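You operate a simulated robot arm through the tools that you are given. There is no shell and no other tool. Be economical: measure what you need, move in short steps, check, and stop when the job is done.

The job below is to be done with a simulated two-armed robot. You get a single attempt, and the scene is never put back.

Task
Pick up the cartridge labelled "21" from the narrow bench top with one hand, pass it to the other hand and put it on the fourth shelf from the bottom of the parts rack.

It is judged by the outcome, as a careful person would: the job done as asked, and still so three seconds after it is handed in. It fails if anything else is knocked over, pushed out of place, dropped, spilled or broken.

Robot
Two 7-joint arms with three-finger grippers on one trunk, on a base that drives. Base frame: it is fixed to the floor where the robot stands at the start and does not move with it; the origin is under the middle of the robot, x ahead of it, y to its left, z up. Readings come in mm, degrees, newtons and seconds.
The left shoulder is at the start at [42, 154, 1007], the right one opposite. With the tool pointing down near the work surface each hand reaches from about 240 to 640 mm from the robot's upright axis, wherever it stands, measured 20 degrees to its own side. Places, roughly: fourth shelf of the parts rack [-100, -600, 1200]. Payload 2.69 kg a hand.
The TCP of each hand is the grasp point between the finger pads, 29 mm short of the fingertips. In the tool frame z runs along the fingers and y along their closing line. The gripper opens to 120 mm. The gripper's body begins 78 mm behind the TCP.
Orientation is told as [roll, pitch, yaw] about the base's x, y, z axes, in that order, counted from this pose: with the fingers straight down and closing along the base's y, the tool's x points along the base's -x, its y along +y and its z along -z.

Tools
- The arms move only by the tool servo_tool. It takes "left_deltas", "right_deltas" or both (then of equal length, played together; a hand with none holds still); each is a list of rows, each an object (a shift or turn left out is 0, a gripper value left out holds the last) with "offset": the shift along the tool's x, y, z in mm, a list of three; "dr": the turn, a rotation vector about the tool's x, y, z in degrees, a list of three; "fingers": the closure in counts, from 0 (fully open) to 255 (shut). In form: [{"offset": [x, y, z], "dr": [rx, ry, rz], "fingers": fingers}, ...]. A call has 1 to 12 rows; each row shifts and turns the commanded pose from where the row before left it, along the tool's axes as they then stand. Rows are played at 5 a second. More than 50 mm and 8.6 degrees between two rows, or a gripper value outside its range, and nothing of the call is played. Where a pose cannot be reached the arm comes as near as it can. A force on the tool above 40 N (or 10 N above the force at the start of the call, whichever is more), or a blocked arm, ends the call early, and 0.2 s more pass. Each finger halts on what it meets, pressing with about 38 N; the grip force reading is that of the motor and also rises with nothing between the fingers. The clock runs only during rows and for 0.2 s after the last one: add rows that do not move to give the fingers time. The reply holds the time, the measured pose of the TCP, the force on the tool along the base axes, the opening and the grip force, in the units named above and with some noise, with the torque about the TCP (base axes, N m) and any sound that the robot's microphone picked up, and new pictures: "views" is both (left out), scene, wrist or none (wrist: the cameras of the hands that moved).
- Cameras (640 x 400 px; columns grow to the right, rows downward): "scene" is now at [132.4, -62.1, 1165.7]; the picture's right is [-0.67, -0.74, 0.00], its down [-0.35, 0.31, -0.88] and it looks along [0.66, -0.59, -0.47] (base axes); focal length 214 px, centre (320, 200). "left" rides on the left gripper at [63, 0, -104] in its tool frame; the picture's right is [0.00, 1.00, 0.00], its down [-0.83, 0.00, -0.56] and it looks along [-0.56, 0.00, 0.83] (tool axes); focal length 275 px, centre (320, 200). "right" rides on the right gripper at [63, 0, -104] in its tool frame; the picture's right is [0.00, 1.00, 0.00], its down [-0.83, 0.00, -0.56] and it looks along [-0.56, 0.00, 0.83] (tool axes); focal length 275 px, centre (320, 200). There is no depth. A picture from a camera that has moved, and an enlarged one, comes with that camera's place and axes in the base frame and with its lens.
- raise_lower(by): slides the trunk up (or, below 0, down) by that many mm; the arms and the scene camera ride with it, the base frame stays. It gives what a move gives, with no picture.
- base_move(legs): drives the robot by 1 to 6 legs, each [ahead, left, turn to the left] in mm, mm and degrees, along the robot's own axes; the way and the turn of a leg run together, so that a leg with both is an arc; at most 1500 mm and 180 degrees a leg. The arms and the cameras ride along, it lands a little off, and it stops where it bumps. It gives what a move gives, and a new picture of the scene camera.
- aim_head(pan, tilt): turns the head with the scene camera to pan (to the left, within 80 degrees either way) and tilt (down, from -29 to 69), counted from straight ahead of the robot. It gives what a move gives, and a new picture of the scene camera.
- close_up(camera, box): a new picture of the part [left, top, right, bottom] of that camera's present view, enlarged. It takes no simulated time.
- job_done(): hands the job in; it is judged then, once.

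Go step by step. Nothing tells you exact positions but the pictures and the camera data: compare them with the known pose of the tool, close in by small moves and look again before you grip or let go. The budget is 120 turns and 260 pictures, counting those below and the enlarged ones. Unless the task says otherwise, let go and move clear before handing in, and close with one line.

The tools are called after "Call:" by a JSON object that holds its "api" and its "payload". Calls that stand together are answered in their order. servo_tool: Moves the arms, as the interface text tells. Its arguments: {"type":"object","properties":{"left_deltas":{"type":"array"},"right_deltas":{"type":"array"},"views":{"type":"string","enum":["both","scene","wrist","none"]}},"required":[]} The other tools are called the same way: raise_lower (by) slides the trunk up or down; base_move (legs) drives the base; aim_head (pan, tilt) turns the head that bears the scene camera; close_up (camera, box) takes an enlarged picture of a part of a camera's view; job_done () hands the job in.

At the start:

```text
clock: 0.0
left_ee_pos: [341.6, -26.4, 999.9]
left_tcp_rot: [0.0, 0.1, 0.0]
left_ft_force: [0.7, 0.7, -0.1]
left_ft_torque: [0.0, 0.01, 0.03]
left_opening: 120.2
left_grip_force: 0.1
right_ee_pos: [329.9, -389.2, 1000.6]
right_tcp_rot: [0.0, 0.1, -0.1]
right_ft_force: [-0.4, -0.1, 0.5]
right_ft_torque: [0.02, -0.04, -0.02]
right_opening: 120.0
right_grip_force: 0.2
trunk travel left (down, up): [-375.0, 63.0]
robot x, y, heading: [-1.9, 1.6, -0.2]
head pan, tilt: [-42.1, 28.0]
```

scene: 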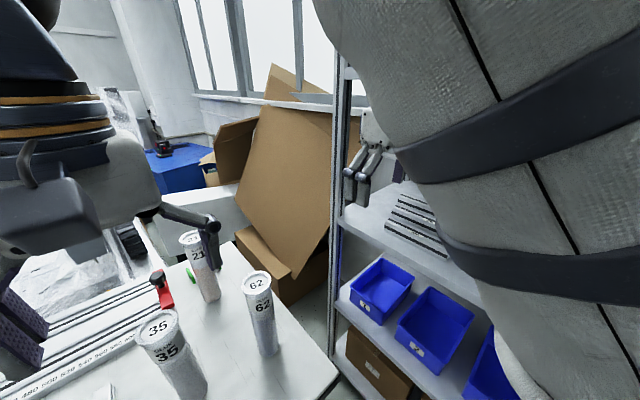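
right: 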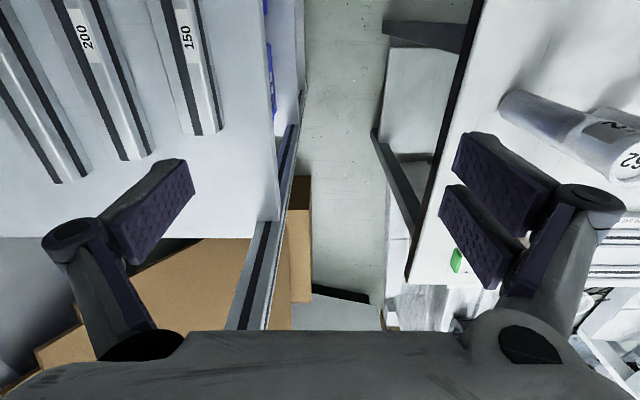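
left: 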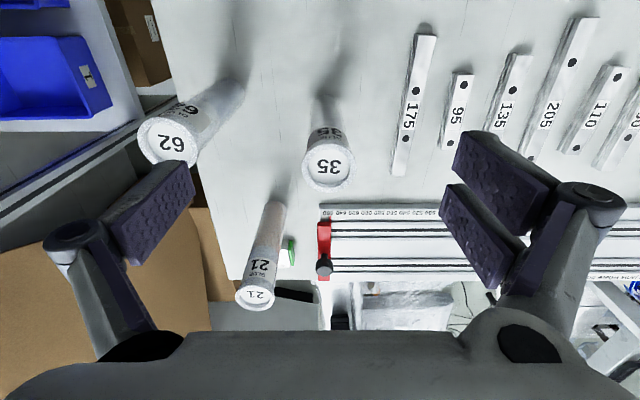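

I take cartridge 21 to be standing near [530, -97], from about z 750 to 913, on the bench. Next I look at the rack on the right.

Call:
{"api": "aim_head", "payload": {"pan": -80, "tilt": 5}}

Call:
{"api": "close_up", "payload": {"camera": "left", "box": [120, 80, 440, 320]}}

```text
clock: 1.0
left_ee_pos: [342.5, -26.1, 999.3]
left_tcp_rot: [0.0, 0.1, 0.0]
left_ft_force: [0.0, -0.3, -0.8]
left_ft_torque: [-0.03, 0.03, -0.02]
left_opening: 120.2
left_grip_force: 0.1
right_ee_pos: [328.8, -388.1, 1000.6]
right_tcp_rot: [0.0, 0.0, -0.1]
right_ft_force: [0.3, 0.4, 0.7]
right_ft_torque: [-0.01, 0.0, 0.0]
right_opening: 120.1
right_grip_force: 0.0
trunk travel left (down, up): [-375.0, 63.0]
robot x, y, heading: [-1.0, 3.5, -0.1]
head pan, tilt: [-80.0, 5.0]
camera scene: at [80.8, -91.5, 1203.0], right [-0.98, -0.17, 0.0], down [-0.02, 0.09, -1.0], along [0.17, -0.98, -0.09], focal length 214 px, centre (320, 200)
```

scene: 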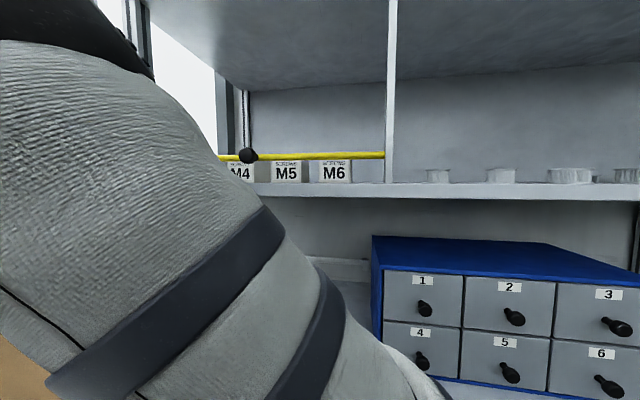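

```text
1.67 times, centred on (280, 200) of left
camera zoom: at [279.4, -26.2, 1105.2], right [0.0, 1.0, 0.0], down [0.83, 0.0, 0.56], along [0.56, 0.0, -0.83], focal length 459 px, centre (387, 200)
```

zoom: 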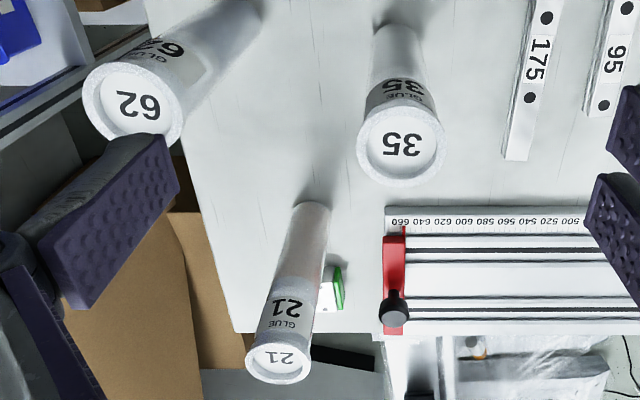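

The shelf at eye level (z about 1200) is the fourth. I look closer at it, and with the head tilted differently.

Call:
{"api": "close_up", "payload": {"camera": "scene", "box": [200, 60, 640, 335]}}

Call:
{"api": "aim_head", "payload": {"pan": -80, "tilt": -25}}

```text
1.45 times, centred on (420, 198) of scene
camera zoom: at [80.8, -91.5, 1203.0], right [-0.98, -0.17, 0.0], down [-0.02, 0.09, -1.0], along [0.17, -0.98, -0.09], focal length 312 px, centre (174, 204)
```

zoom: 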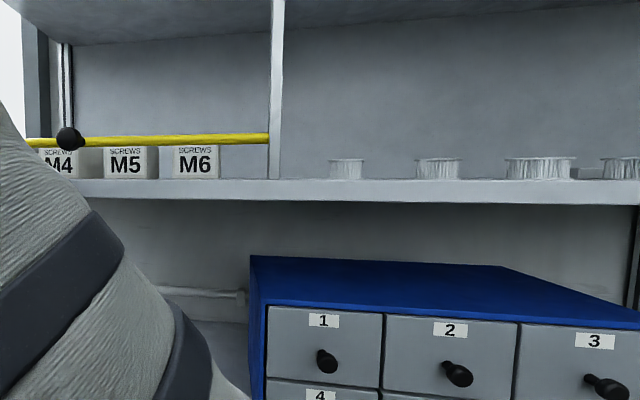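

```text
clock: 2.0
left_ee_pos: [342.7, -26.5, 999.5]
left_tcp_rot: [0.0, 0.0, -0.1]
left_ft_force: [-0.7, -0.2, 0.6]
left_ft_torque: [0.01, 0.02, 0.01]
left_opening: 120.1
left_grip_force: 0.0
right_ee_pos: [329.5, -388.8, 998.8]
right_tcp_rot: [-0.1, 0.0, 0.0]
right_ft_force: [0.0, -0.7, -0.9]
right_ft_torque: [0.01, -0.01, -0.03]
right_opening: 120.1
right_grip_force: 0.0
trunk travel left (down, up): [-375.0, 63.0]
robot x, y, heading: [-1.6, 0.6, 0.1]
head pan, tilt: [-80.0, -25.0]
camera scene: at [77.1, -71.0, 1246.6], right [-0.98, -0.17, 0.0], down [0.07, -0.42, -0.91], along [0.16, -0.89, 0.42], focal length 214 px, centre (320, 200)
```

scene: 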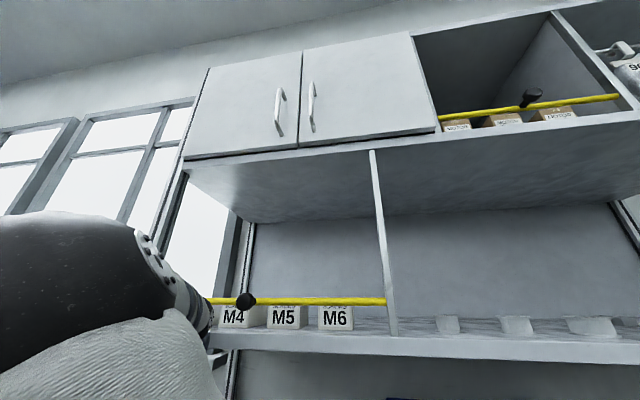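

Behind the divider, the shelf's right section holds small fluted round items. I raise the trunk to see its surface from above.

Call:
{"api": "raise_lower", "payload": {"by": 60}}

Call:
{"api": "aim_head", "payload": {"pan": -80, "tilt": -10}}

```text
clock: 3.0
left_ee_pos: [342.8, -28.0, 1059.1]
left_tcp_rot: [-0.1, 0.2, -0.1]
left_ft_force: [0.1, 0.1, -0.6]
left_ft_torque: [-0.01, 0.03, 0.0]
left_opening: 119.8
left_grip_force: 0.0
right_ee_pos: [328.6, -390.2, 1059.1]
right_tcp_rot: [0.0, 0.0, 0.0]
right_ft_force: [1.2, 0.4, -0.5]
right_ft_torque: [0.0, 0.04, -0.01]
right_opening: 120.2
right_grip_force: 0.1
trunk travel left (down, up): [-435.0, 3.0]
robot x, y, heading: [-0.0, 0.8, 0.2]
head pan, tilt: [-80.0, -25.0]
```

```text
clock: 3.8
left_ee_pos: [343.3, -27.2, 1060.1]
left_tcp_rot: [0.0, 0.0, 0.1]
left_ft_force: [-0.5, 0.2, 0.0]
left_ft_torque: [-0.01, -0.03, 0.0]
left_opening: 120.1
left_grip_force: 0.0
right_ee_pos: [328.2, -388.4, 1060.4]
right_tcp_rot: [0.1, 0.0, 0.1]
right_ft_force: [-0.5, -0.1, 0.7]
right_ft_torque: [0.0, -0.01, 0.01]
right_opening: 120.1
right_grip_force: 0.1
trunk travel left (down, up): [-435.0, 3.0]
robot x, y, heading: [-1.3, 0.3, 0.1]
head pan, tilt: [-80.0, -10.0]
camera scene: at [21.0, -84.0, 1294.7], right [-0.98, -0.17, 0.0], down [0.03, -0.17, -0.98], along [0.17, -0.97, 0.17], focal length 214 px, centre (320, 200)
```

scene: 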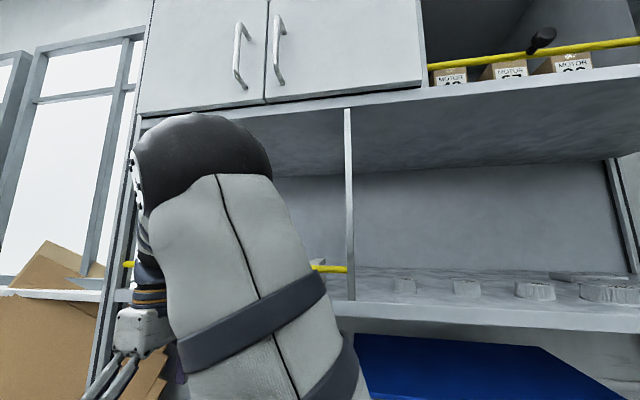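

Call:
{"api": "close_up", "payload": {"camera": "scene", "box": [340, 220, 640, 400]}}

Call:
{"api": "aim_head", "payload": {"pan": -80, "tilt": 25}}

```text
2.13 times, centred on (490, 310) of scene
camera zoom: at [21.0, -84.0, 1294.7], right [-0.98, -0.17, 0.0], down [0.03, -0.17, -0.98], along [0.17, -0.97, 0.17], focal length 458 px, centre (-43, -35)
```

zoom: 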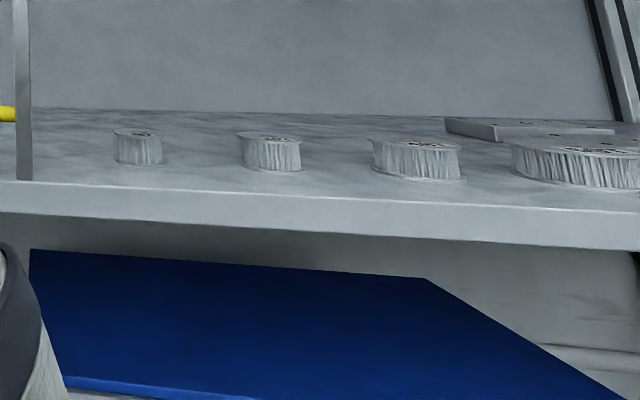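

```text
clock: 4.8
left_ee_pos: [342.5, -27.2, 1059.4]
left_tcp_rot: [0.0, 0.0, 0.0]
left_ft_force: [-0.6, -0.8, 0.2]
left_ft_torque: [0.0, -0.03, 0.01]
left_opening: 120.3
left_grip_force: 0.1
right_ee_pos: [331.0, -388.5, 1060.8]
right_tcp_rot: [0.0, 0.0, 0.0]
right_ft_force: [0.0, -0.1, 0.6]
right_ft_torque: [0.0, 0.02, 0.01]
right_opening: 120.3
right_grip_force: 0.1
trunk travel left (down, up): [-435.0, 3.0]
robot x, y, heading: [-2.4, 1.9, 0.1]
head pan, tilt: [-80.0, 25.0]
camera scene: at [22.4, -91.7, 1239.1], right [-0.98, -0.17, 0.0], down [-0.07, 0.42, -0.91], along [0.16, -0.89, -0.42], focal length 214 px, centre (320, 200)
```

scene: 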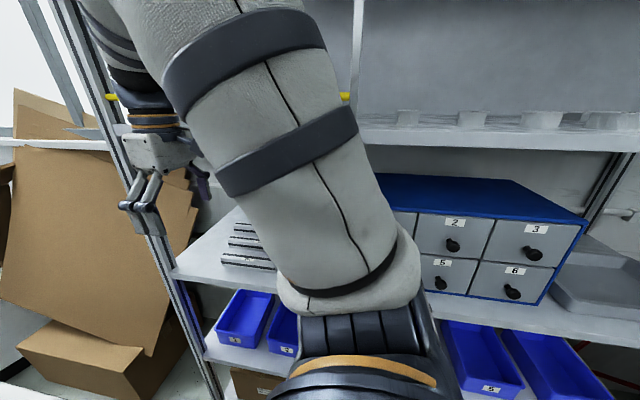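

The fourth shelf's top is at z≈1200 and its front edge at y≈-423, with small pulleys near y≈-515. There is free space in front of the gap between the first two, near [-105, -470]. I'll pick with the left hand from above and bring it over cartridge 21 first.

Call:
{"api": "aim_head", "payload": {"pan": -20, "tilt": 30}}

Call:
{"api": "servo_tool", "payload": {"left_deltas": [{"offset": [-37.6, -14, 0]}, {"offset": [-37.6, -14, 0]}, {"offset": [-37.6, -14, 0]}, {"offset": [-37.6, -14, 0]}, {"offset": [-37.6, -14, 0]}, {}]}}

```text
clock: 6.1
left_ee_pos: [342.6, -26.7, 1060.2]
left_tcp_rot: [0.0, 0.1, 0.0]
left_ft_force: [-1.5, 0.3, -0.2]
left_ft_torque: [0.01, 0.02, 0.0]
left_opening: 120.1
left_grip_force: 0.1
right_ee_pos: [329.2, -388.7, 1059.2]
right_tcp_rot: [0.0, 0.1, 0.0]
right_ft_force: [-0.1, -1.0, 0.2]
right_ft_torque: [0.01, 0.0, -0.01]
right_opening: 119.9
right_grip_force: 0.0
trunk travel left (down, up): [-435.0, 3.0]
robot x, y, heading: [-2.1, -3.7, -0.0]
head pan, tilt: [-20.0, 30.0]
camera scene: at [91.4, -32.0, 1231.1], right [-0.34, -0.94, 0.0], down [-0.47, 0.17, -0.87], along [0.81, -0.3, -0.5], focal length 214 px, centre (320, 200)
```

scene: 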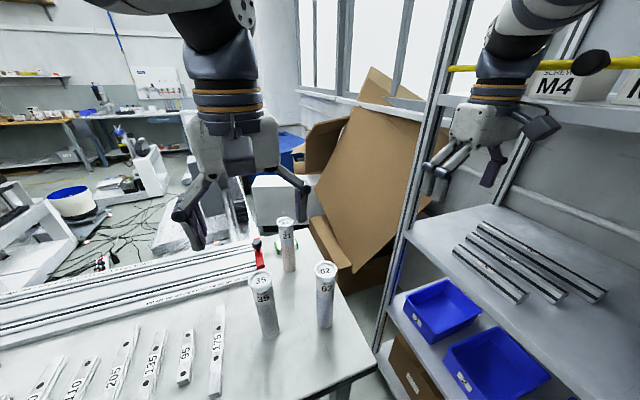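

```text
clock: 7.5
left_ee_pos: [439.8, -55.9, 1062.2]
left_tcp_rot: [-0.5, -0.1, 0.7]
left_ft_force: [-0.4, 0.0, -1.5]
left_ft_torque: [0.0, -0.02, 0.0]
left_opening: 120.0
left_grip_force: 0.1
left hand out of reach, approached as far as the arm can: row 3, 4, 5
right_ee_pos: [328.5, -387.8, 1060.7]
right_tcp_rot: [0.1, 0.0, 0.0]
right_ft_force: [0.3, -0.4, 0.4]
right_ft_torque: [0.0, 0.02, 0.02]
right_opening: 120.2
right_grip_force: 0.0
trunk travel left (down, up): [-435.0, 3.0]
robot x, y, heading: [-0.6, 1.4, -0.0]
head pan, tilt: [-20.0, 30.0]
camera scene: at [91.3, -32.0, 1231.1], right [-0.34, -0.94, 0.0], down [-0.47, 0.17, -0.87], along [0.81, -0.3, -0.5], focal length 214 px, centre (320, 200)
camera left: at [376.2, -55.3, 1167.2], right [-0.01, 1.0, -0.01], down [0.83, 0.01, 0.56], along [0.56, 0.0, -0.83], focal length 275 px, centre (320, 200)
```

scene: 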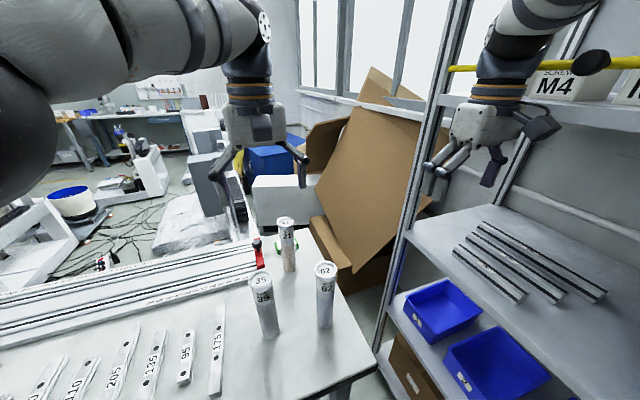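
left: 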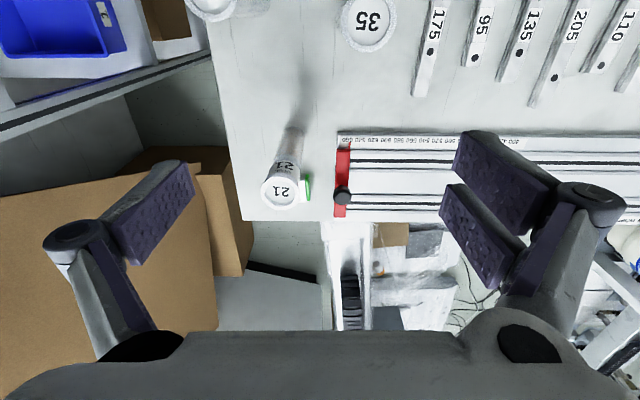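

The left arm falls short at this height. I look down at the bench edge and the base to see whether the robot can drive closer.

Call:
{"api": "aim_head", "payload": {"pan": -10, "tilt": 69}}

Call:
{"api": "aim_head", "payload": {"pan": -75, "tilt": 60}}

```text
clock: 8.5
left_ee_pos: [438.6, -56.5, 1061.0]
left_tcp_rot: [-0.6, 0.0, 0.7]
left_ft_force: [-0.3, 0.4, 0.5]
left_ft_torque: [0.03, 0.0, 0.02]
left_opening: 120.1
left_grip_force: 0.0
right_ee_pos: [328.2, -389.8, 1059.3]
right_tcp_rot: [0.0, 0.0, 0.0]
right_ft_force: [-1.2, 0.6, -0.1]
right_ft_torque: [-0.01, -0.01, -0.02]
right_opening: 120.1
right_grip_force: 0.0
trunk travel left (down, up): [-435.0, 3.0]
robot x, y, heading: [-0.5, 0.6, 0.1]
head pan, tilt: [-10.0, 68.8]
camera scene: at [61.5, -10.7, 1179.6], right [-0.17, -0.98, 0.0], down [-0.92, 0.16, -0.36], along [0.36, -0.06, -0.93], focal length 214 px, centre (320, 200)
```

scene: 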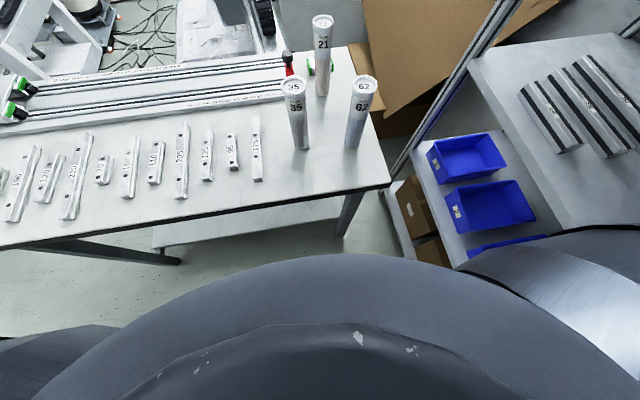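

```text
clock: 9.9
left_ee_pos: [440.0, -53.2, 1062.3]
left_tcp_rot: [-0.7, 0.0, 0.6]
left_ft_force: [-0.1, 0.0, 0.4]
left_ft_torque: [-0.02, -0.02, -0.04]
left_opening: 120.0
left_grip_force: 0.0
right_ee_pos: [325.3, -388.4, 1053.0]
right_tcp_rot: [2.4, 0.2, -0.8]
right_ft_force: [1.0, 23.9, -2.3]
right_ft_torque: [-3.17, 0.07, 0.63]
right_opening: 119.9
right_grip_force: 0.0
trunk travel left (down, up): [-435.0, 3.0]
robot x, y, heading: [1.7, 0.3, -0.1]
head pan, tilt: [-75.0, 60.0]
camera scene: at [54.4, -32.8, 1182.1], right [-0.59, -0.8, 0.0], down [-0.74, 0.54, -0.41], along [0.32, -0.24, -0.91], focal length 214 px, centre (320, 200)
```

scene: 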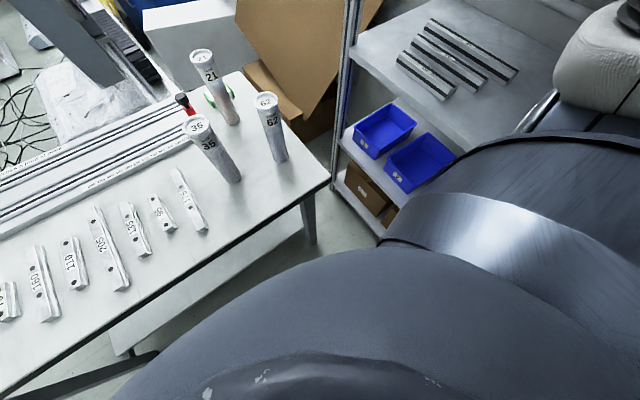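

The head nudged the right upper arm, so I turn it back before doing anything else. I'll then tilt the left tool forward to gain reach.

Call:
{"api": "aim_head", "payload": {"pan": -15, "tilt": 40}}

Call:
{"api": "servo_tool", "payload": {"left_deltas": [{"dr": [0, -8.3, 0]}, {"dr": [0, -8.3, 0]}, {"dr": [0, -8.3, 0]}, {}], "views": "none"}}

```text
clock: 11.2
left_ee_pos: [439.9, -54.9, 1063.0]
left_tcp_rot: [-0.7, 0.0, 0.6]
left_ft_force: [-0.7, 0.4, 0.1]
left_ft_torque: [0.02, 0.0, 0.01]
left_opening: 119.8
left_grip_force: 0.0
right_ee_pos: [324.5, -390.0, 1052.8]
right_tcp_rot: [2.0, 0.5, -0.9]
right_ft_force: [-1.7, 18.1, 11.5]
right_ft_torque: [-3.07, -0.48, 0.39]
right_opening: 120.2
right_grip_force: 0.0
trunk travel left (down, up): [-435.0, 3.0]
robot x, y, heading: [-1.9, 2.0, -0.1]
head pan, tilt: [-15.0, 40.0]
camera scene: at [53.7, -32.7, 1182.1], right [-0.59, -0.81, 0.0], down [-0.74, 0.54, -0.4], along [0.33, -0.24, -0.91], focal length 214 px, centre (320, 200)
```

scene: 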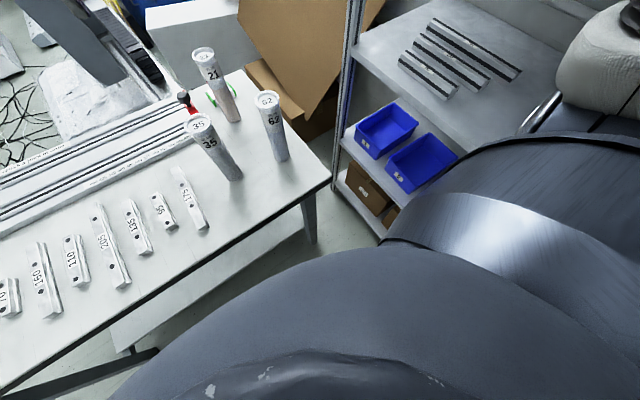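

```text
clock: 12.2
left_ee_pos: [435.9, -58.4, 1057.7]
left_tcp_rot: [-0.1, -24.9, 0.1]
left_ft_force: [0.7, -0.9, -0.4]
left_ft_torque: [-0.01, 0.0, 0.0]
left_opening: 119.7
left_grip_force: 0.1
right_ee_pos: [326.3, -389.6, 1051.2]
right_tcp_rot: [2.2, 0.5, -0.7]
right_ft_force: [2.0, 20.9, 0.5]
right_ft_torque: [-2.78, 0.28, 0.66]
right_opening: 120.2
right_grip_force: 0.1
trunk travel left (down, up): [-435.0, 3.0]
robot x, y, heading: [-0.6, 0.9, -0.1]
head pan, tilt: [-15.0, 40.0]
```

The right hand is being pressed toward the rack, probably by the head and its upper arm. I move it away, toward +y, in small steps.

Call:
{"api": "servo_tool", "payload": {"right_deltas": [{"offset": [0, 15, 0]}, {"offset": [0, 20, 0]}, {"offset": [0, 25, 0]}, {}], "views": "both"}}

```text
clock: 13.2
left_ee_pos: [439.2, -57.5, 1063.6]
left_tcp_rot: [-0.9, -24.9, 0.9]
left_ft_force: [0.0, -0.3, -0.1]
left_ft_torque: [0.03, 0.02, 0.01]
left_opening: 120.0
left_grip_force: 0.0
right_ee_pos: [325.5, -333.8, 1057.8]
right_tcp_rot: [2.6, -0.4, -0.9]
right_ft_force: [-0.1, -0.4, -0.6]
right_ft_torque: [0.01, -0.02, 0.01]
right_opening: 120.2
right_grip_force: 0.1
trunk travel left (down, up): [-435.0, 3.0]
robot x, y, heading: [-1.4, 2.1, 0.1]
head pan, tilt: [-15.0, 40.0]
camera scene: at [82.4, -31.6, 1210.1], right [-0.37, -0.93, 0.0], down [-0.65, 0.26, -0.72], along [0.67, -0.27, -0.7], focal length 214 px, centre (320, 200)
camera right: at [262.3, -336.3, 1160.1], right [0.01, 1.0, 0.04], down [0.83, -0.03, 0.56], along [0.56, 0.03, -0.83], focal length 275 px, centre (320, 200)
```

scene: 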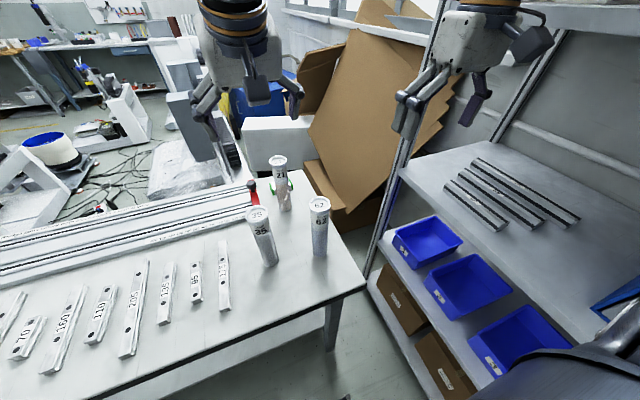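
right: 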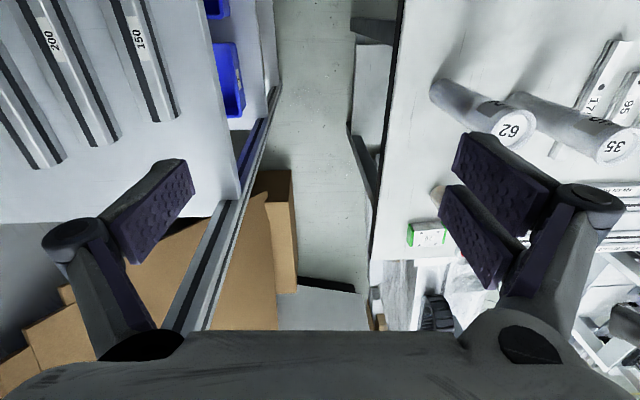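

The right arm is free now. I bring the left hand, tilted 25°, to just above cartridge 21.

Call:
{"api": "servo_tool", "payload": {"left_deltas": [{"offset": [-10, -10, 32]}, {"offset": [-10, -10, 32]}, {"offset": [-10, -10, 32]}, {"offset": [-10, -10, 32]}, {}]}}

```text
clock: 14.4
left_ee_pos: [527.6, -98.7, 959.1]
left_tcp_rot: [-0.1, -25.0, 0.2]
left_ft_force: [-0.4, -0.3, 0.9]
left_ft_torque: [-0.01, -0.02, -0.01]
left_opening: 120.0
left_grip_force: 0.0
right_ee_pos: [328.1, -326.6, 1060.4]
right_tcp_rot: [0.0, -0.1, 0.0]
right_ft_force: [-0.6, 0.1, 0.3]
right_ft_torque: [-0.02, -0.03, 0.02]
right_opening: 120.0
right_grip_force: 0.0
trunk travel left (down, up): [-435.0, 3.0]
robot x, y, heading: [-1.4, 1.1, -0.0]
head pan, tilt: [-15.0, 40.0]
camera scene: at [87.7, -22.7, 1215.9], right [-0.26, -0.97, 0.0], down [-0.62, 0.17, -0.77], along [0.74, -0.2, -0.64], focal length 214 px, centre (320, 200)
camera left: at [426.5, -97.8, 1027.6], right [0.0, 1.0, 0.0], down [0.52, 0.0, 0.85], along [0.85, 0.0, -0.52], focal length 275 px, centre (320, 200)
```

scene: 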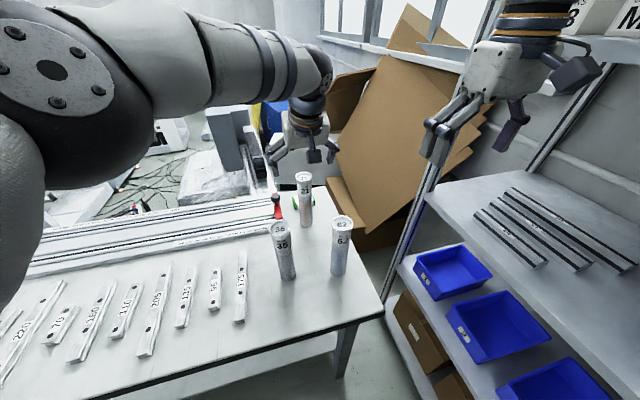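
left: 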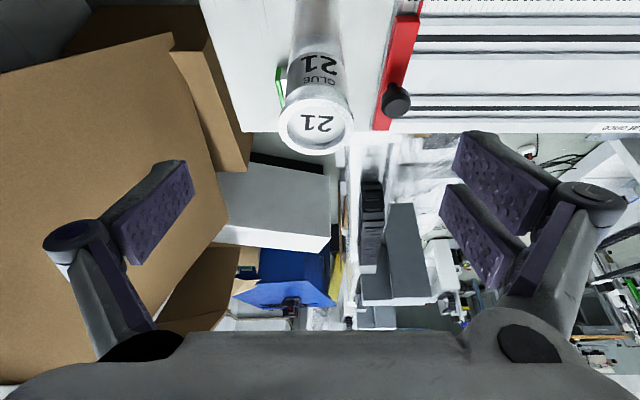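

The hand is lined up over it: the top centre is at about [531, -98, 917] and the diameter about 41 mm. I lower straight down to the grip height.

Call:
{"api": "servo_tool", "payload": {"left_deltas": [{"offset": [8.8, 0, 21.6]}, {"offset": [8.8, 0, 21.6]}, {"offset": [8.8, 0, 21.6]}, {}]}}

```text
clock: 15.4
left_ee_pos: [528.7, -99.9, 890.2]
left_tcp_rot: [0.0, -24.9, 0.0]
left_ft_force: [0.3, 0.0, 0.2]
left_ft_torque: [0.0, 0.01, -0.03]
left_opening: 119.7
left_grip_force: 0.0
right_ee_pos: [328.2, -329.1, 1059.8]
right_tcp_rot: [-0.1, -0.1, 0.1]
right_ft_force: [0.9, 0.2, -0.8]
right_ft_torque: [0.01, -0.03, -0.03]
right_opening: 119.9
right_grip_force: 0.0
trunk travel left (down, up): [-435.0, 3.0]
robot x, y, heading: [-0.1, 2.9, -0.1]
head pan, tilt: [-15.0, 40.0]
camera scene: at [88.3, -23.0, 1215.8], right [-0.26, -0.97, 0.0], down [-0.62, 0.17, -0.77], along [0.74, -0.2, -0.64], focal length 214 px, centre (320, 200)
camera left: at [428.1, -99.5, 957.6], right [0.0, 1.0, 0.0], down [0.52, 0.0, 0.85], along [0.85, 0.0, -0.52], focal length 275 px, centre (320, 200)
```

scene: 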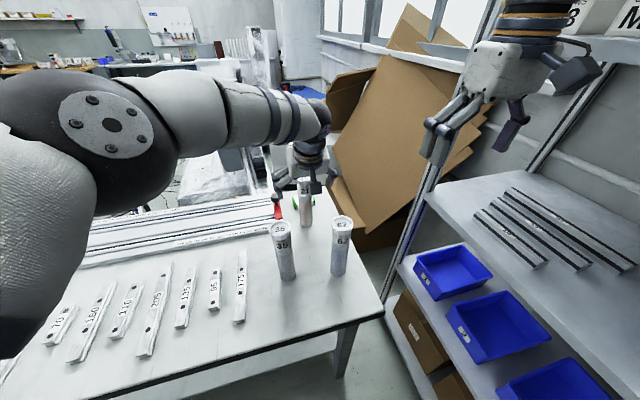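
left: 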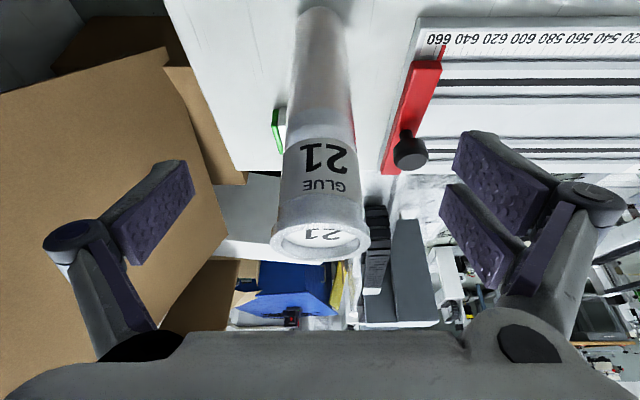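

The cartridge has a rim at the top, so I go about 13 mm deeper to grip below it, then close.

Call:
{"api": "servo_tool", "payload": {"left_deltas": [{"offset": [3.7, 0, 12.6]}, {}, {"fingers": 255}, {}, {}, {}]}}

```text
clock: 16.8
left_ee_pos: [531.3, -101.5, 877.0]
left_tcp_rot: [0.0, -25.0, 0.0]
left_ft_force: [0.4, -1.2, 3.0]
left_ft_torque: [-0.2, -0.2, -0.02]
left_opening: 37.4
left_grip_force: 37.5
right_ee_pos: [327.5, -328.1, 1059.4]
right_tcp_rot: [0.0, 0.0, 0.0]
right_ft_force: [-0.2, 0.5, 0.1]
right_ft_torque: [0.02, 0.0, 0.01]
right_opening: 119.9
right_grip_force: 0.1
trunk travel left (down, up): [-435.0, 3.0]
robot x, y, heading: [-0.7, 0.9, -0.2]
head pan, tilt: [-15.0, 40.0]
camera scene: at [88.3, -23.1, 1215.8], right [-0.26, -0.97, 0.0], down [-0.62, 0.17, -0.77], along [0.74, -0.2, -0.64], focal length 214 px, centre (320, 200)
camera left: at [430.8, -100.1, 945.3], right [0.0, 1.0, 0.0], down [0.52, 0.0, 0.85], along [0.85, 0.0, -0.52], focal length 275 px, centre (320, 200)
```

scene: 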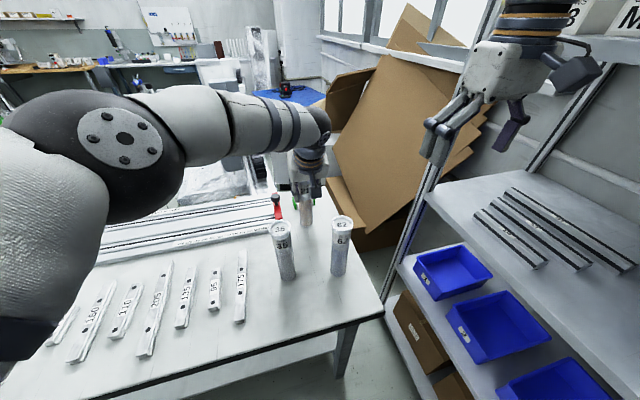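
left: 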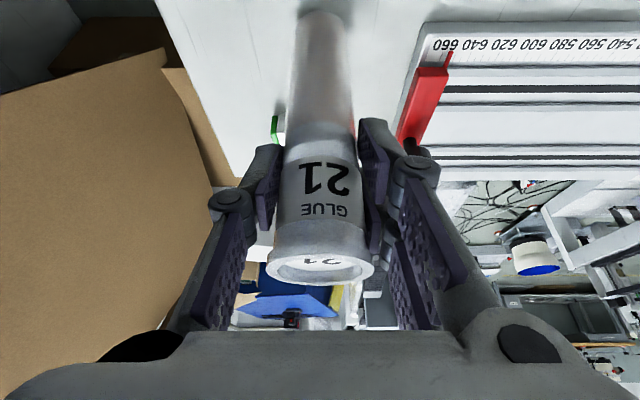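

It is gripped firmly at 37 mm. I lift it straight up, then back and up.

Call:
{"api": "servo_tool", "payload": {"left_deltas": [{"offset": [-4, 0, -9]}, {"offset": [-8.5, 0, -18]}, {"offset": [-10.7, 0, -22.8]}, {"offset": [-10.7, 0, -22.8]}, {}]}}

```text
clock: 18.0
left_ee_pos: [533.5, -101.5, 955.0]
left_tcp_rot: [0.0, -24.9, 0.1]
left_ft_force: [-0.3, 0.4, -0.2]
left_ft_torque: [0.02, -0.02, -0.02]
left_opening: 37.5
left_grip_force: 38.4
right_ee_pos: [328.3, -328.6, 1058.9]
right_tcp_rot: [0.0, 0.1, 0.0]
right_ft_force: [0.3, 0.2, 0.1]
right_ft_torque: [0.0, -0.01, -0.03]
right_opening: 120.2
right_grip_force: 0.1
trunk travel left (down, up): [-435.0, 3.0]
robot x, y, heading: [-1.0, -2.4, 0.1]
head pan, tilt: [-15.0, 40.0]
camera scene: at [88.8, -23.0, 1215.7], right [-0.26, -0.97, 0.0], down [-0.62, 0.17, -0.77], along [0.74, -0.2, -0.64], focal length 214 px, centre (320, 200)
camera left: at [432.9, -100.9, 1024.8], right [0.0, 1.0, 0.0], down [0.52, 0.0, 0.85], along [0.85, 0.0, -0.52], focal length 275 px, centre (320, 200)
```

scene: 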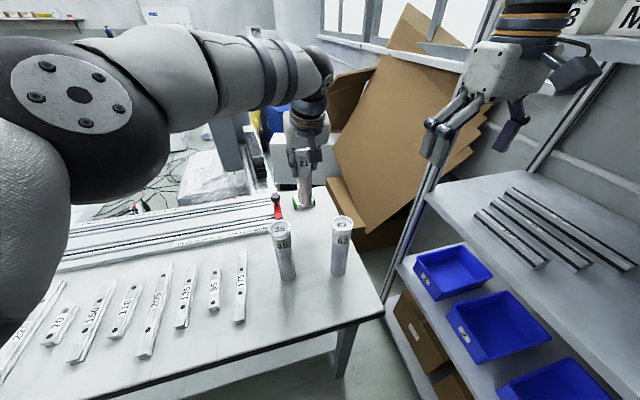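
left: 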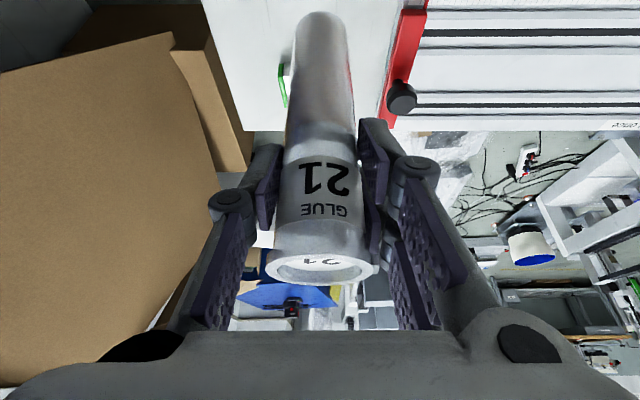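

The cartridge is lifted clear. I bring it back and up, to the gap line between cartridges 62 and 35.

Call:
{"api": "servo_tool", "payload": {"left_deltas": [{"offset": [5.6, 5.3, -37.1]}, {"offset": [5.6, 5.3, -37.1]}, {"offset": [5.6, 5.3, -37.1]}, {"offset": [5.6, 5.3, -37.1]}, {}]}}

Call:
{"api": "aim_head", "payload": {"pan": 0, "tilt": 40}}

```text
clock: 19.2
left_ee_pos: [449.1, -79.5, 1080.4]
left_tcp_rot: [0.0, -24.6, 0.1]
left_ft_force: [0.1, 0.7, -1.2]
left_ft_torque: [0.03, 0.01, 0.0]
left_opening: 37.5
left_grip_force: 38.3
right_ee_pos: [328.4, -328.2, 1058.5]
right_tcp_rot: [0.1, 0.0, 0.0]
right_ft_force: [0.3, -0.2, -0.1]
right_ft_torque: [-0.01, 0.02, 0.0]
right_opening: 120.1
right_grip_force: 0.1
trunk travel left (down, up): [-435.0, 3.0]
robot x, y, heading: [2.8, -1.3, 0.3]
head pan, tilt: [-15.0, 40.0]
camera scene: at [89.6, -23.9, 1216.7], right [-0.27, -0.96, 0.0], down [-0.61, 0.17, -0.77], along [0.75, -0.21, -0.63], focal length 214 px, centre (320, 200)
camera left: at [349.5, -78.1, 1149.7], right [0.0, 1.0, 0.0], down [0.52, 0.0, 0.85], along [0.85, 0.0, -0.52], focal length 275 px, centre (320, 200)
```

scene: 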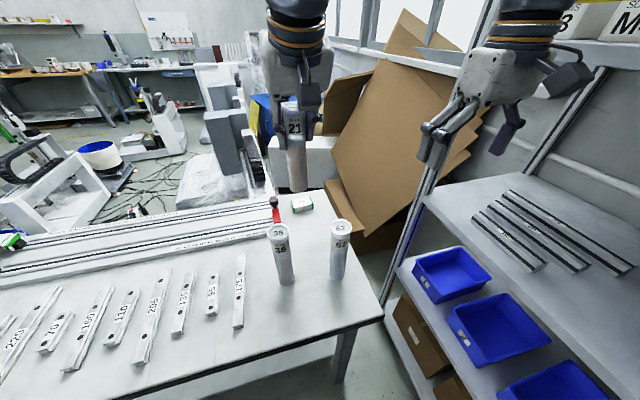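
left: 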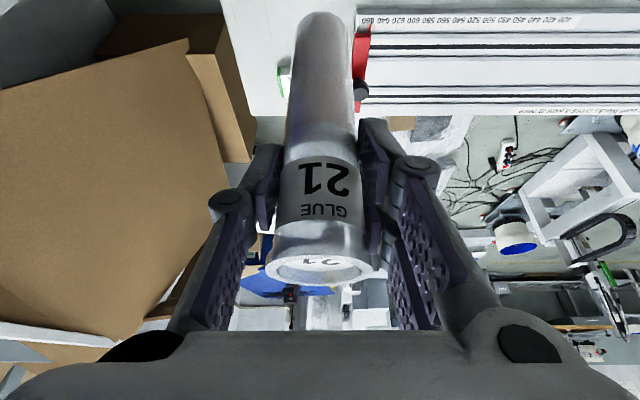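

```text
clock: 19.9
left_ee_pos: [450.4, -79.6, 1081.7]
left_tcp_rot: [-0.2, -24.9, 0.2]
left_ft_force: [-0.3, -0.1, -0.4]
left_ft_torque: [0.0, 0.05, 0.01]
left_opening: 37.4
left_grip_force: 38.0
right_ee_pos: [328.5, -329.0, 1059.9]
right_tcp_rot: [0.1, 0.0, 0.0]
right_ft_force: [-0.1, -0.3, 0.1]
right_ft_torque: [0.01, 0.02, 0.0]
right_opening: 119.9
right_grip_force: 0.0
trunk travel left (down, up): [-435.0, 3.0]
robot x, y, heading: [-4.0, 2.1, 0.2]
head pan, tilt: [0.0, 40.0]
camera scene: at [89.7, -22.4, 1217.2], right [-0.25, -0.97, 0.0], down [-0.61, 0.16, -0.78], along [0.75, -0.19, -0.63], focal length 214 px, centre (320, 200)
```

scene: 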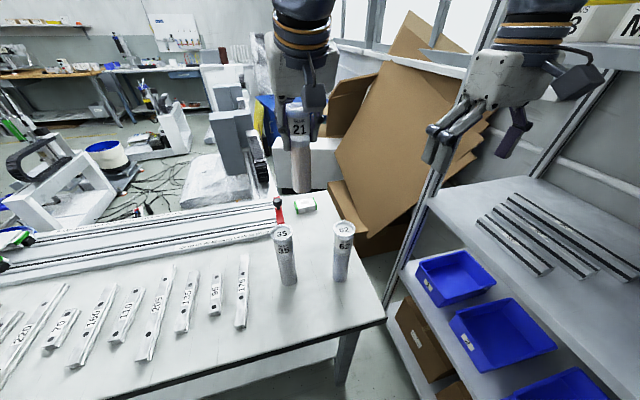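

The head appears stopped by the left arm, so I set it back to -15°. Before driving back, I bring the right hand inward and turn it to point forward.

Call:
{"api": "aim_head", "payload": {"pan": -16, "tilt": 40}}

Call:
{"api": "servo_tool", "payload": {"right_deltas": [{"offset": [-24, 25, 0]}, {"offset": [-24, 25, 0]}, {"offset": [-24, 25, 0], "dr": [0, -8.2, 0]}, {"dr": [0, -8.2, 0]}, {"dr": [0, -8.2, 0]}, {"dr": [0, -8.2, 0]}, {"dr": [0, -8.2, 0]}, {"dr": [0, -8.2, 0]}, {}], "views": "scene"}}

```text
clock: 20.7
left_ee_pos: [449.7, -80.8, 1082.1]
left_tcp_rot: [0.2, -25.0, -0.1]
left_ft_force: [-0.4, 0.0, -2.2]
left_ft_torque: [0.0, 0.04, 0.02]
left_opening: 37.1
left_grip_force: 37.8
right_ee_pos: [328.1, -328.7, 1060.8]
right_tcp_rot: [-0.1, -0.1, -0.1]
right_ft_force: [0.3, -0.3, 0.4]
right_ft_torque: [-0.02, 0.0, -0.01]
right_opening: 120.0
right_grip_force: 0.0
trunk travel left (down, up): [-435.0, 3.0]
robot x, y, heading: [3.0, -0.5, 0.2]
head pan, tilt: [-16.0, 40.0]
camera scene: at [88.4, -24.6, 1217.2], right [-0.28, -0.96, 0.0], down [-0.61, 0.17, -0.78], along [0.75, -0.22, -0.63], focal length 214 px, centre (320, 200)
```

scene: 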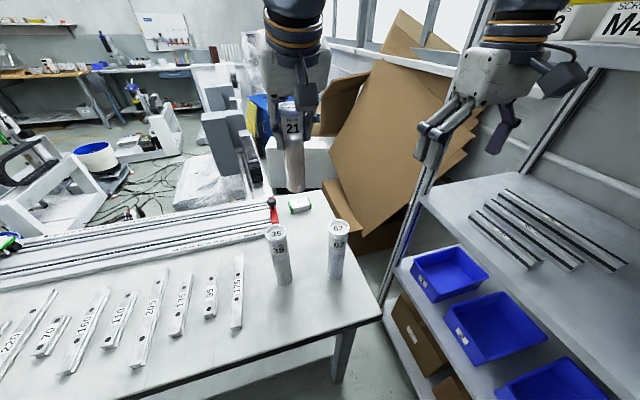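

```text
clock: 21.9
left_ee_pos: [456.7, -70.8, 1084.8]
left_tcp_rot: [-1.4, -24.4, 1.5]
left_ft_force: [0.8, -0.1, -2.5]
left_ft_torque: [0.02, 0.03, -0.01]
left_opening: 37.0
left_grip_force: 37.8
right_ee_pos: [417.9, -278.2, 1059.4]
right_tcp_rot: [8.3, -24.2, -5.3]
right_ft_force: [-0.2, 0.7, -0.2]
right_ft_torque: [-0.02, 0.02, 0.01]
right_opening: 120.2
right_grip_force: 0.0
right hand out of reach, approached as far as the arm can: row 5, 6
trunk travel left (down, up): [-435.0, 3.0]
robot x, y, heading: [-2.8, -3.6, 0.1]
head pan, tilt: [-16.0, 40.0]
stopped in row 6 (right hand): the arm was blocked; the commanded pose is now the measured one
camera scene: at [92.4, -17.6, 1217.1], right [-0.19, -0.98, 0.0], down [-0.61, 0.12, -0.78], along [0.77, -0.15, -0.62], focal length 214 px, centre (320, 200)
```

scene: 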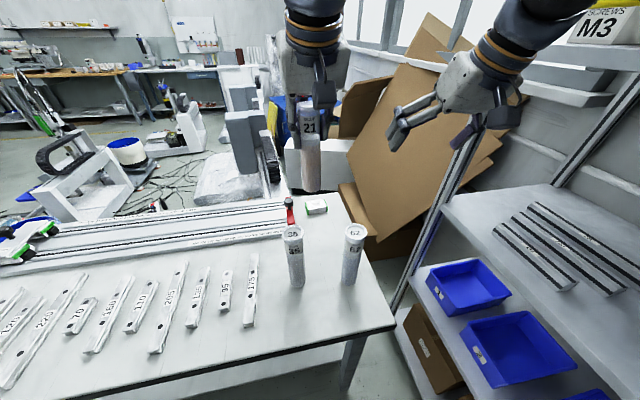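

The upper arms crowd the head, which blocked the move. I back the right hand off and undo the tilt, then make room by driving back.

Call:
{"api": "servo_tool", "payload": {"right_deltas": [{"offset": [18, -10, -8], "dr": [0, 8, 0]}, {"offset": [18, -10, -4], "dr": [0, 8, 0]}, {"offset": [12, 0, 0], "dr": [0, 8, 0]}, {}], "views": "none"}}

```text
clock: 22.9
left_ee_pos: [453.9, -72.5, 1087.1]
left_tcp_rot: [-1.4, -24.9, 1.4]
left_ft_force: [0.1, 0.3, -1.3]
left_ft_torque: [0.03, 0.01, 0.04]
left_opening: 37.3
left_grip_force: 37.8
right_ee_pos: [364.5, -294.9, 1054.4]
right_tcp_rot: [7.3, -0.4, -2.0]
right_ft_force: [-0.6, 0.5, 0.7]
right_ft_torque: [-0.05, -0.02, 0.0]
right_opening: 120.0
right_grip_force: 0.2
trunk travel left (down, up): [-435.0, 3.0]
robot x, y, heading: [-1.6, 1.2, -0.2]
head pan, tilt: [-16.0, 40.0]
```

Now I retract the left hand a little, between and above 62 and 35, and check the view before driving back.

Call:
{"api": "servo_tool", "payload": {"left_deltas": [{"offset": [17, 0, -18]}, {"offset": [17, 0, -18]}, {}], "views": "scene"}}

```text
clock: 23.8
left_ee_pos: [412.2, -69.1, 1100.5]
left_tcp_rot: [-1.8, -24.1, 2.2]
left_ft_force: [0.1, 0.7, -1.7]
left_ft_torque: [-0.01, 0.01, 0.02]
left_opening: 37.2
left_grip_force: 37.8
right_ee_pos: [366.9, -295.6, 1052.2]
right_tcp_rot: [7.4, -0.3, -2.0]
right_ft_force: [-0.4, -1.1, 0.0]
right_ft_torque: [-0.03, 0.03, -0.02]
right_opening: 120.1
right_grip_force: 0.0
trunk travel left (down, up): [-435.0, 3.0]
robot x, y, heading: [-0.1, 4.8, -0.0]
head pan, tilt: [-16.0, 40.0]
camera scene: at [89.7, -34.1, 1224.5], right [-0.37, -0.93, 0.0], down [-0.52, 0.21, -0.83], along [0.77, -0.31, -0.56], focal length 214 px, centre (320, 200)
```

scene: 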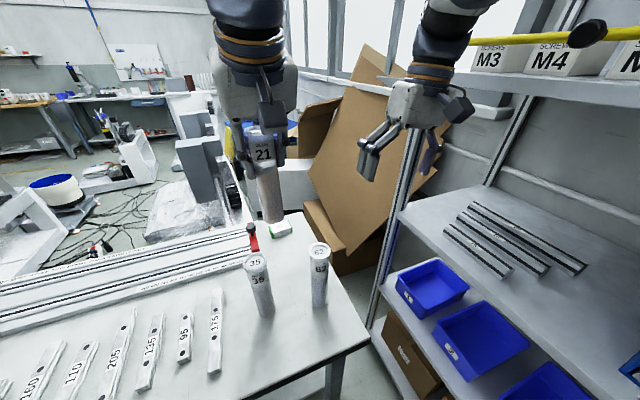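

The cartridge's bottom is at about z 975, well above its neighbours. I drive straight back 280 mm.

Call:
{"api": "base_move", "payload": {"legs": [[-280, 30, 0]]}}

```text
clock: 25.7
left_ee_pos: [129.6, -40.2, 1103.7]
left_tcp_rot: [-1.8, -24.5, 2.1]
left_ft_force: [-0.4, -0.1, -0.5]
left_ft_torque: [-0.02, 0.0, -0.03]
left_opening: 37.2
left_grip_force: 37.9
right_ee_pos: [83.5, -264.0, 1054.2]
right_tcp_rot: [7.3, -0.2, -1.9]
right_ft_force: [-0.1, 0.7, 0.3]
right_ft_torque: [-0.01, -0.02, 0.04]
right_opening: 119.7
right_grip_force: 0.0
trunk travel left (down, up): [-435.0, 3.0]
robot x, y, heading: [-282.3, 33.1, -0.1]
head pan, tilt: [-16.0, 40.0]
camera scene: at [-192.8, -4.7, 1225.8], right [-0.38, -0.93, 0.0], down [-0.51, 0.21, -0.84], along [0.77, -0.32, -0.55], focal length 214 px, centre (320, 200)
```

scene: 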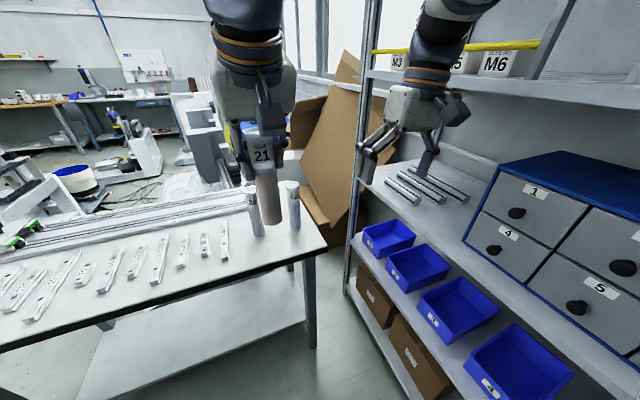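

There is plenty of room here. I drive back a little more so both arms can stretch forward, clear of the bench.

Call:
{"api": "base_move", "payload": {"legs": [[-150, 20, 0]]}}

Call:
{"api": "servo_tool", "payload": {"left_deltas": [{"offset": [-9.2, 2.6, 33.6]}, {"offset": [-9.2, 2.6, 33.6]}, {"offset": [-9.2, 2.6, 33.6]}, {"offset": [-9.2, 2.6, 33.6]}, {"offset": [-9.2, 2.6, 33.6]}, {}], "right_deltas": [{"offset": [-12, 4, 20]}, {"offset": [-12, 4, 20]}, {"offset": [-12, 4, 20]}, {"offset": [-14, 4, 22]}, {"offset": [-14, 4, 22]}, {}], "views": "scene"}}

```text
clock: 27.1
left_ee_pos: [-18.8, -19.1, 1102.6]
left_tcp_rot: [-2.1, -24.3, 2.2]
left_ft_force: [-0.7, 0.2, -0.2]
left_ft_torque: [-0.04, -0.06, 0.01]
left_opening: 37.0
left_grip_force: 37.5
right_ee_pos: [-65.2, -246.5, 1054.2]
right_tcp_rot: [7.4, -0.4, -2.0]
right_ft_force: [-0.1, -1.1, -0.4]
right_ft_torque: [0.01, -0.02, -0.04]
right_opening: 119.9
right_grip_force: 0.1
trunk travel left (down, up): [-435.0, 3.0]
robot x, y, heading: [-430.0, 49.3, -0.1]
head pan, tilt: [-16.0, 40.0]
camera scene: at [-341.7, 16.0, 1225.4], right [-0.37, -0.93, 0.0], down [-0.51, 0.21, -0.83], along [0.77, -0.31, -0.55], focal length 214 px, centre (320, 200)
```

scene: 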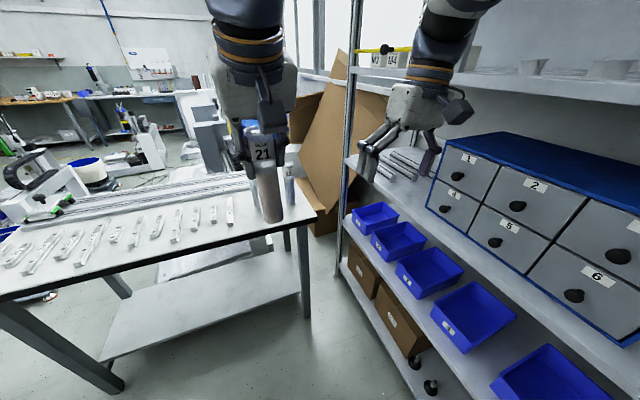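

```text
clock: 28.5
left_ee_pos: [93.7, -6.3, 971.8]
left_tcp_rot: [-2.3, -24.6, 2.6]
left_ft_force: [0.0, -0.6, -1.3]
left_ft_torque: [-0.01, -0.01, 0.01]
left_opening: 37.2
left_grip_force: 38.2
right_ee_pos: [0.9, -214.9, 954.2]
right_tcp_rot: [7.4, -0.5, -2.3]
right_ft_force: [0.6, 0.2, 0.1]
right_ft_torque: [-0.01, -0.03, 0.01]
right_opening: 120.0
right_grip_force: 0.1
trunk travel left (down, up): [-435.0, 3.0]
robot x, y, heading: [-429.4, 50.0, 0.0]
head pan, tilt: [-16.0, 40.0]
camera scene: at [-342.6, 25.5, 1215.9], right [-0.28, -0.96, 0.0], down [-0.62, 0.18, -0.77], along [0.74, -0.21, -0.64], focal length 214 px, centre (320, 200)
```

scene: 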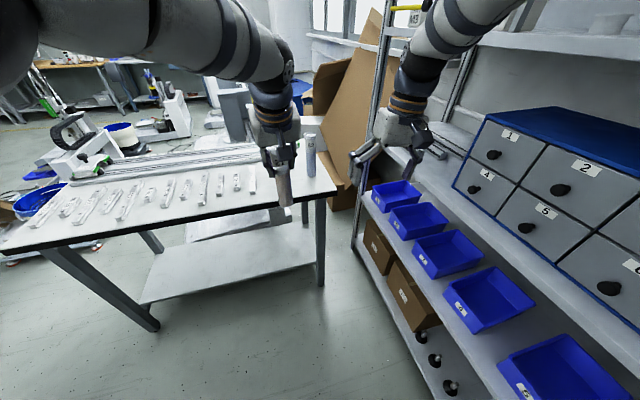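

Both hands have open floor around them now. I pitch the right hand to point forward and correct its small roll.

Call:
{"api": "servo_tool", "payload": {"right_deltas": [{"dr": [7.4, 0, -2]}, {"dr": [0, -8.2, 0]}, {"dr": [0, -8.2, 0]}, {"dr": [0, -8.2, 0]}, {"dr": [0, -8.2, 0]}, {"dr": [0, -8.2, 0]}, {"dr": [0, -8.2, 0]}, {"dr": [0, -8.2, 0]}, {"dr": [0, -8.2, 0]}, {}], "views": "scene"}}

```text
clock: 30.7
left_ee_pos: [94.7, -5.6, 971.0]
left_tcp_rot: [-2.2, -24.4, 2.6]
left_ft_force: [0.3, -0.4, -1.3]
left_ft_torque: [-0.01, 0.01, 0.0]
left_opening: 37.2
left_grip_force: 38.1
right_ee_pos: [2.3, -213.7, 952.5]
right_tcp_rot: [0.0, -66.2, 0.0]
right_ft_force: [0.0, -0.3, -0.3]
right_ft_torque: [-0.02, 0.0, 0.0]
right_opening: 120.1
right_grip_force: 0.0
trunk travel left (down, up): [-435.0, 3.0]
robot x, y, heading: [-425.5, 50.1, 0.2]
head pan, tilt: [-16.0, 40.0]
camera scene: at [-341.9, 25.7, 1215.8], right [-0.28, -0.96, 0.0], down [-0.62, 0.18, -0.77], along [0.74, -0.21, -0.64], focal length 214 px, centre (320, 200)
```

scene: 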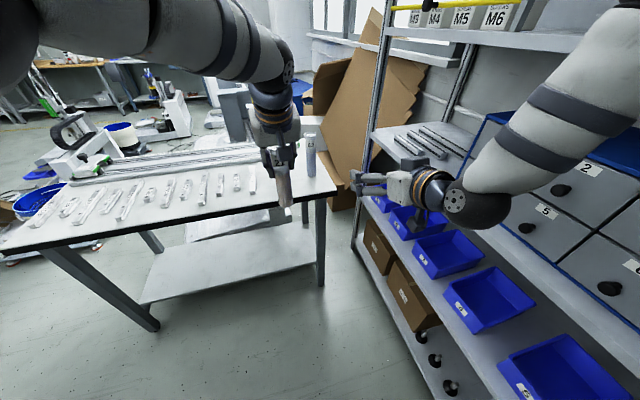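

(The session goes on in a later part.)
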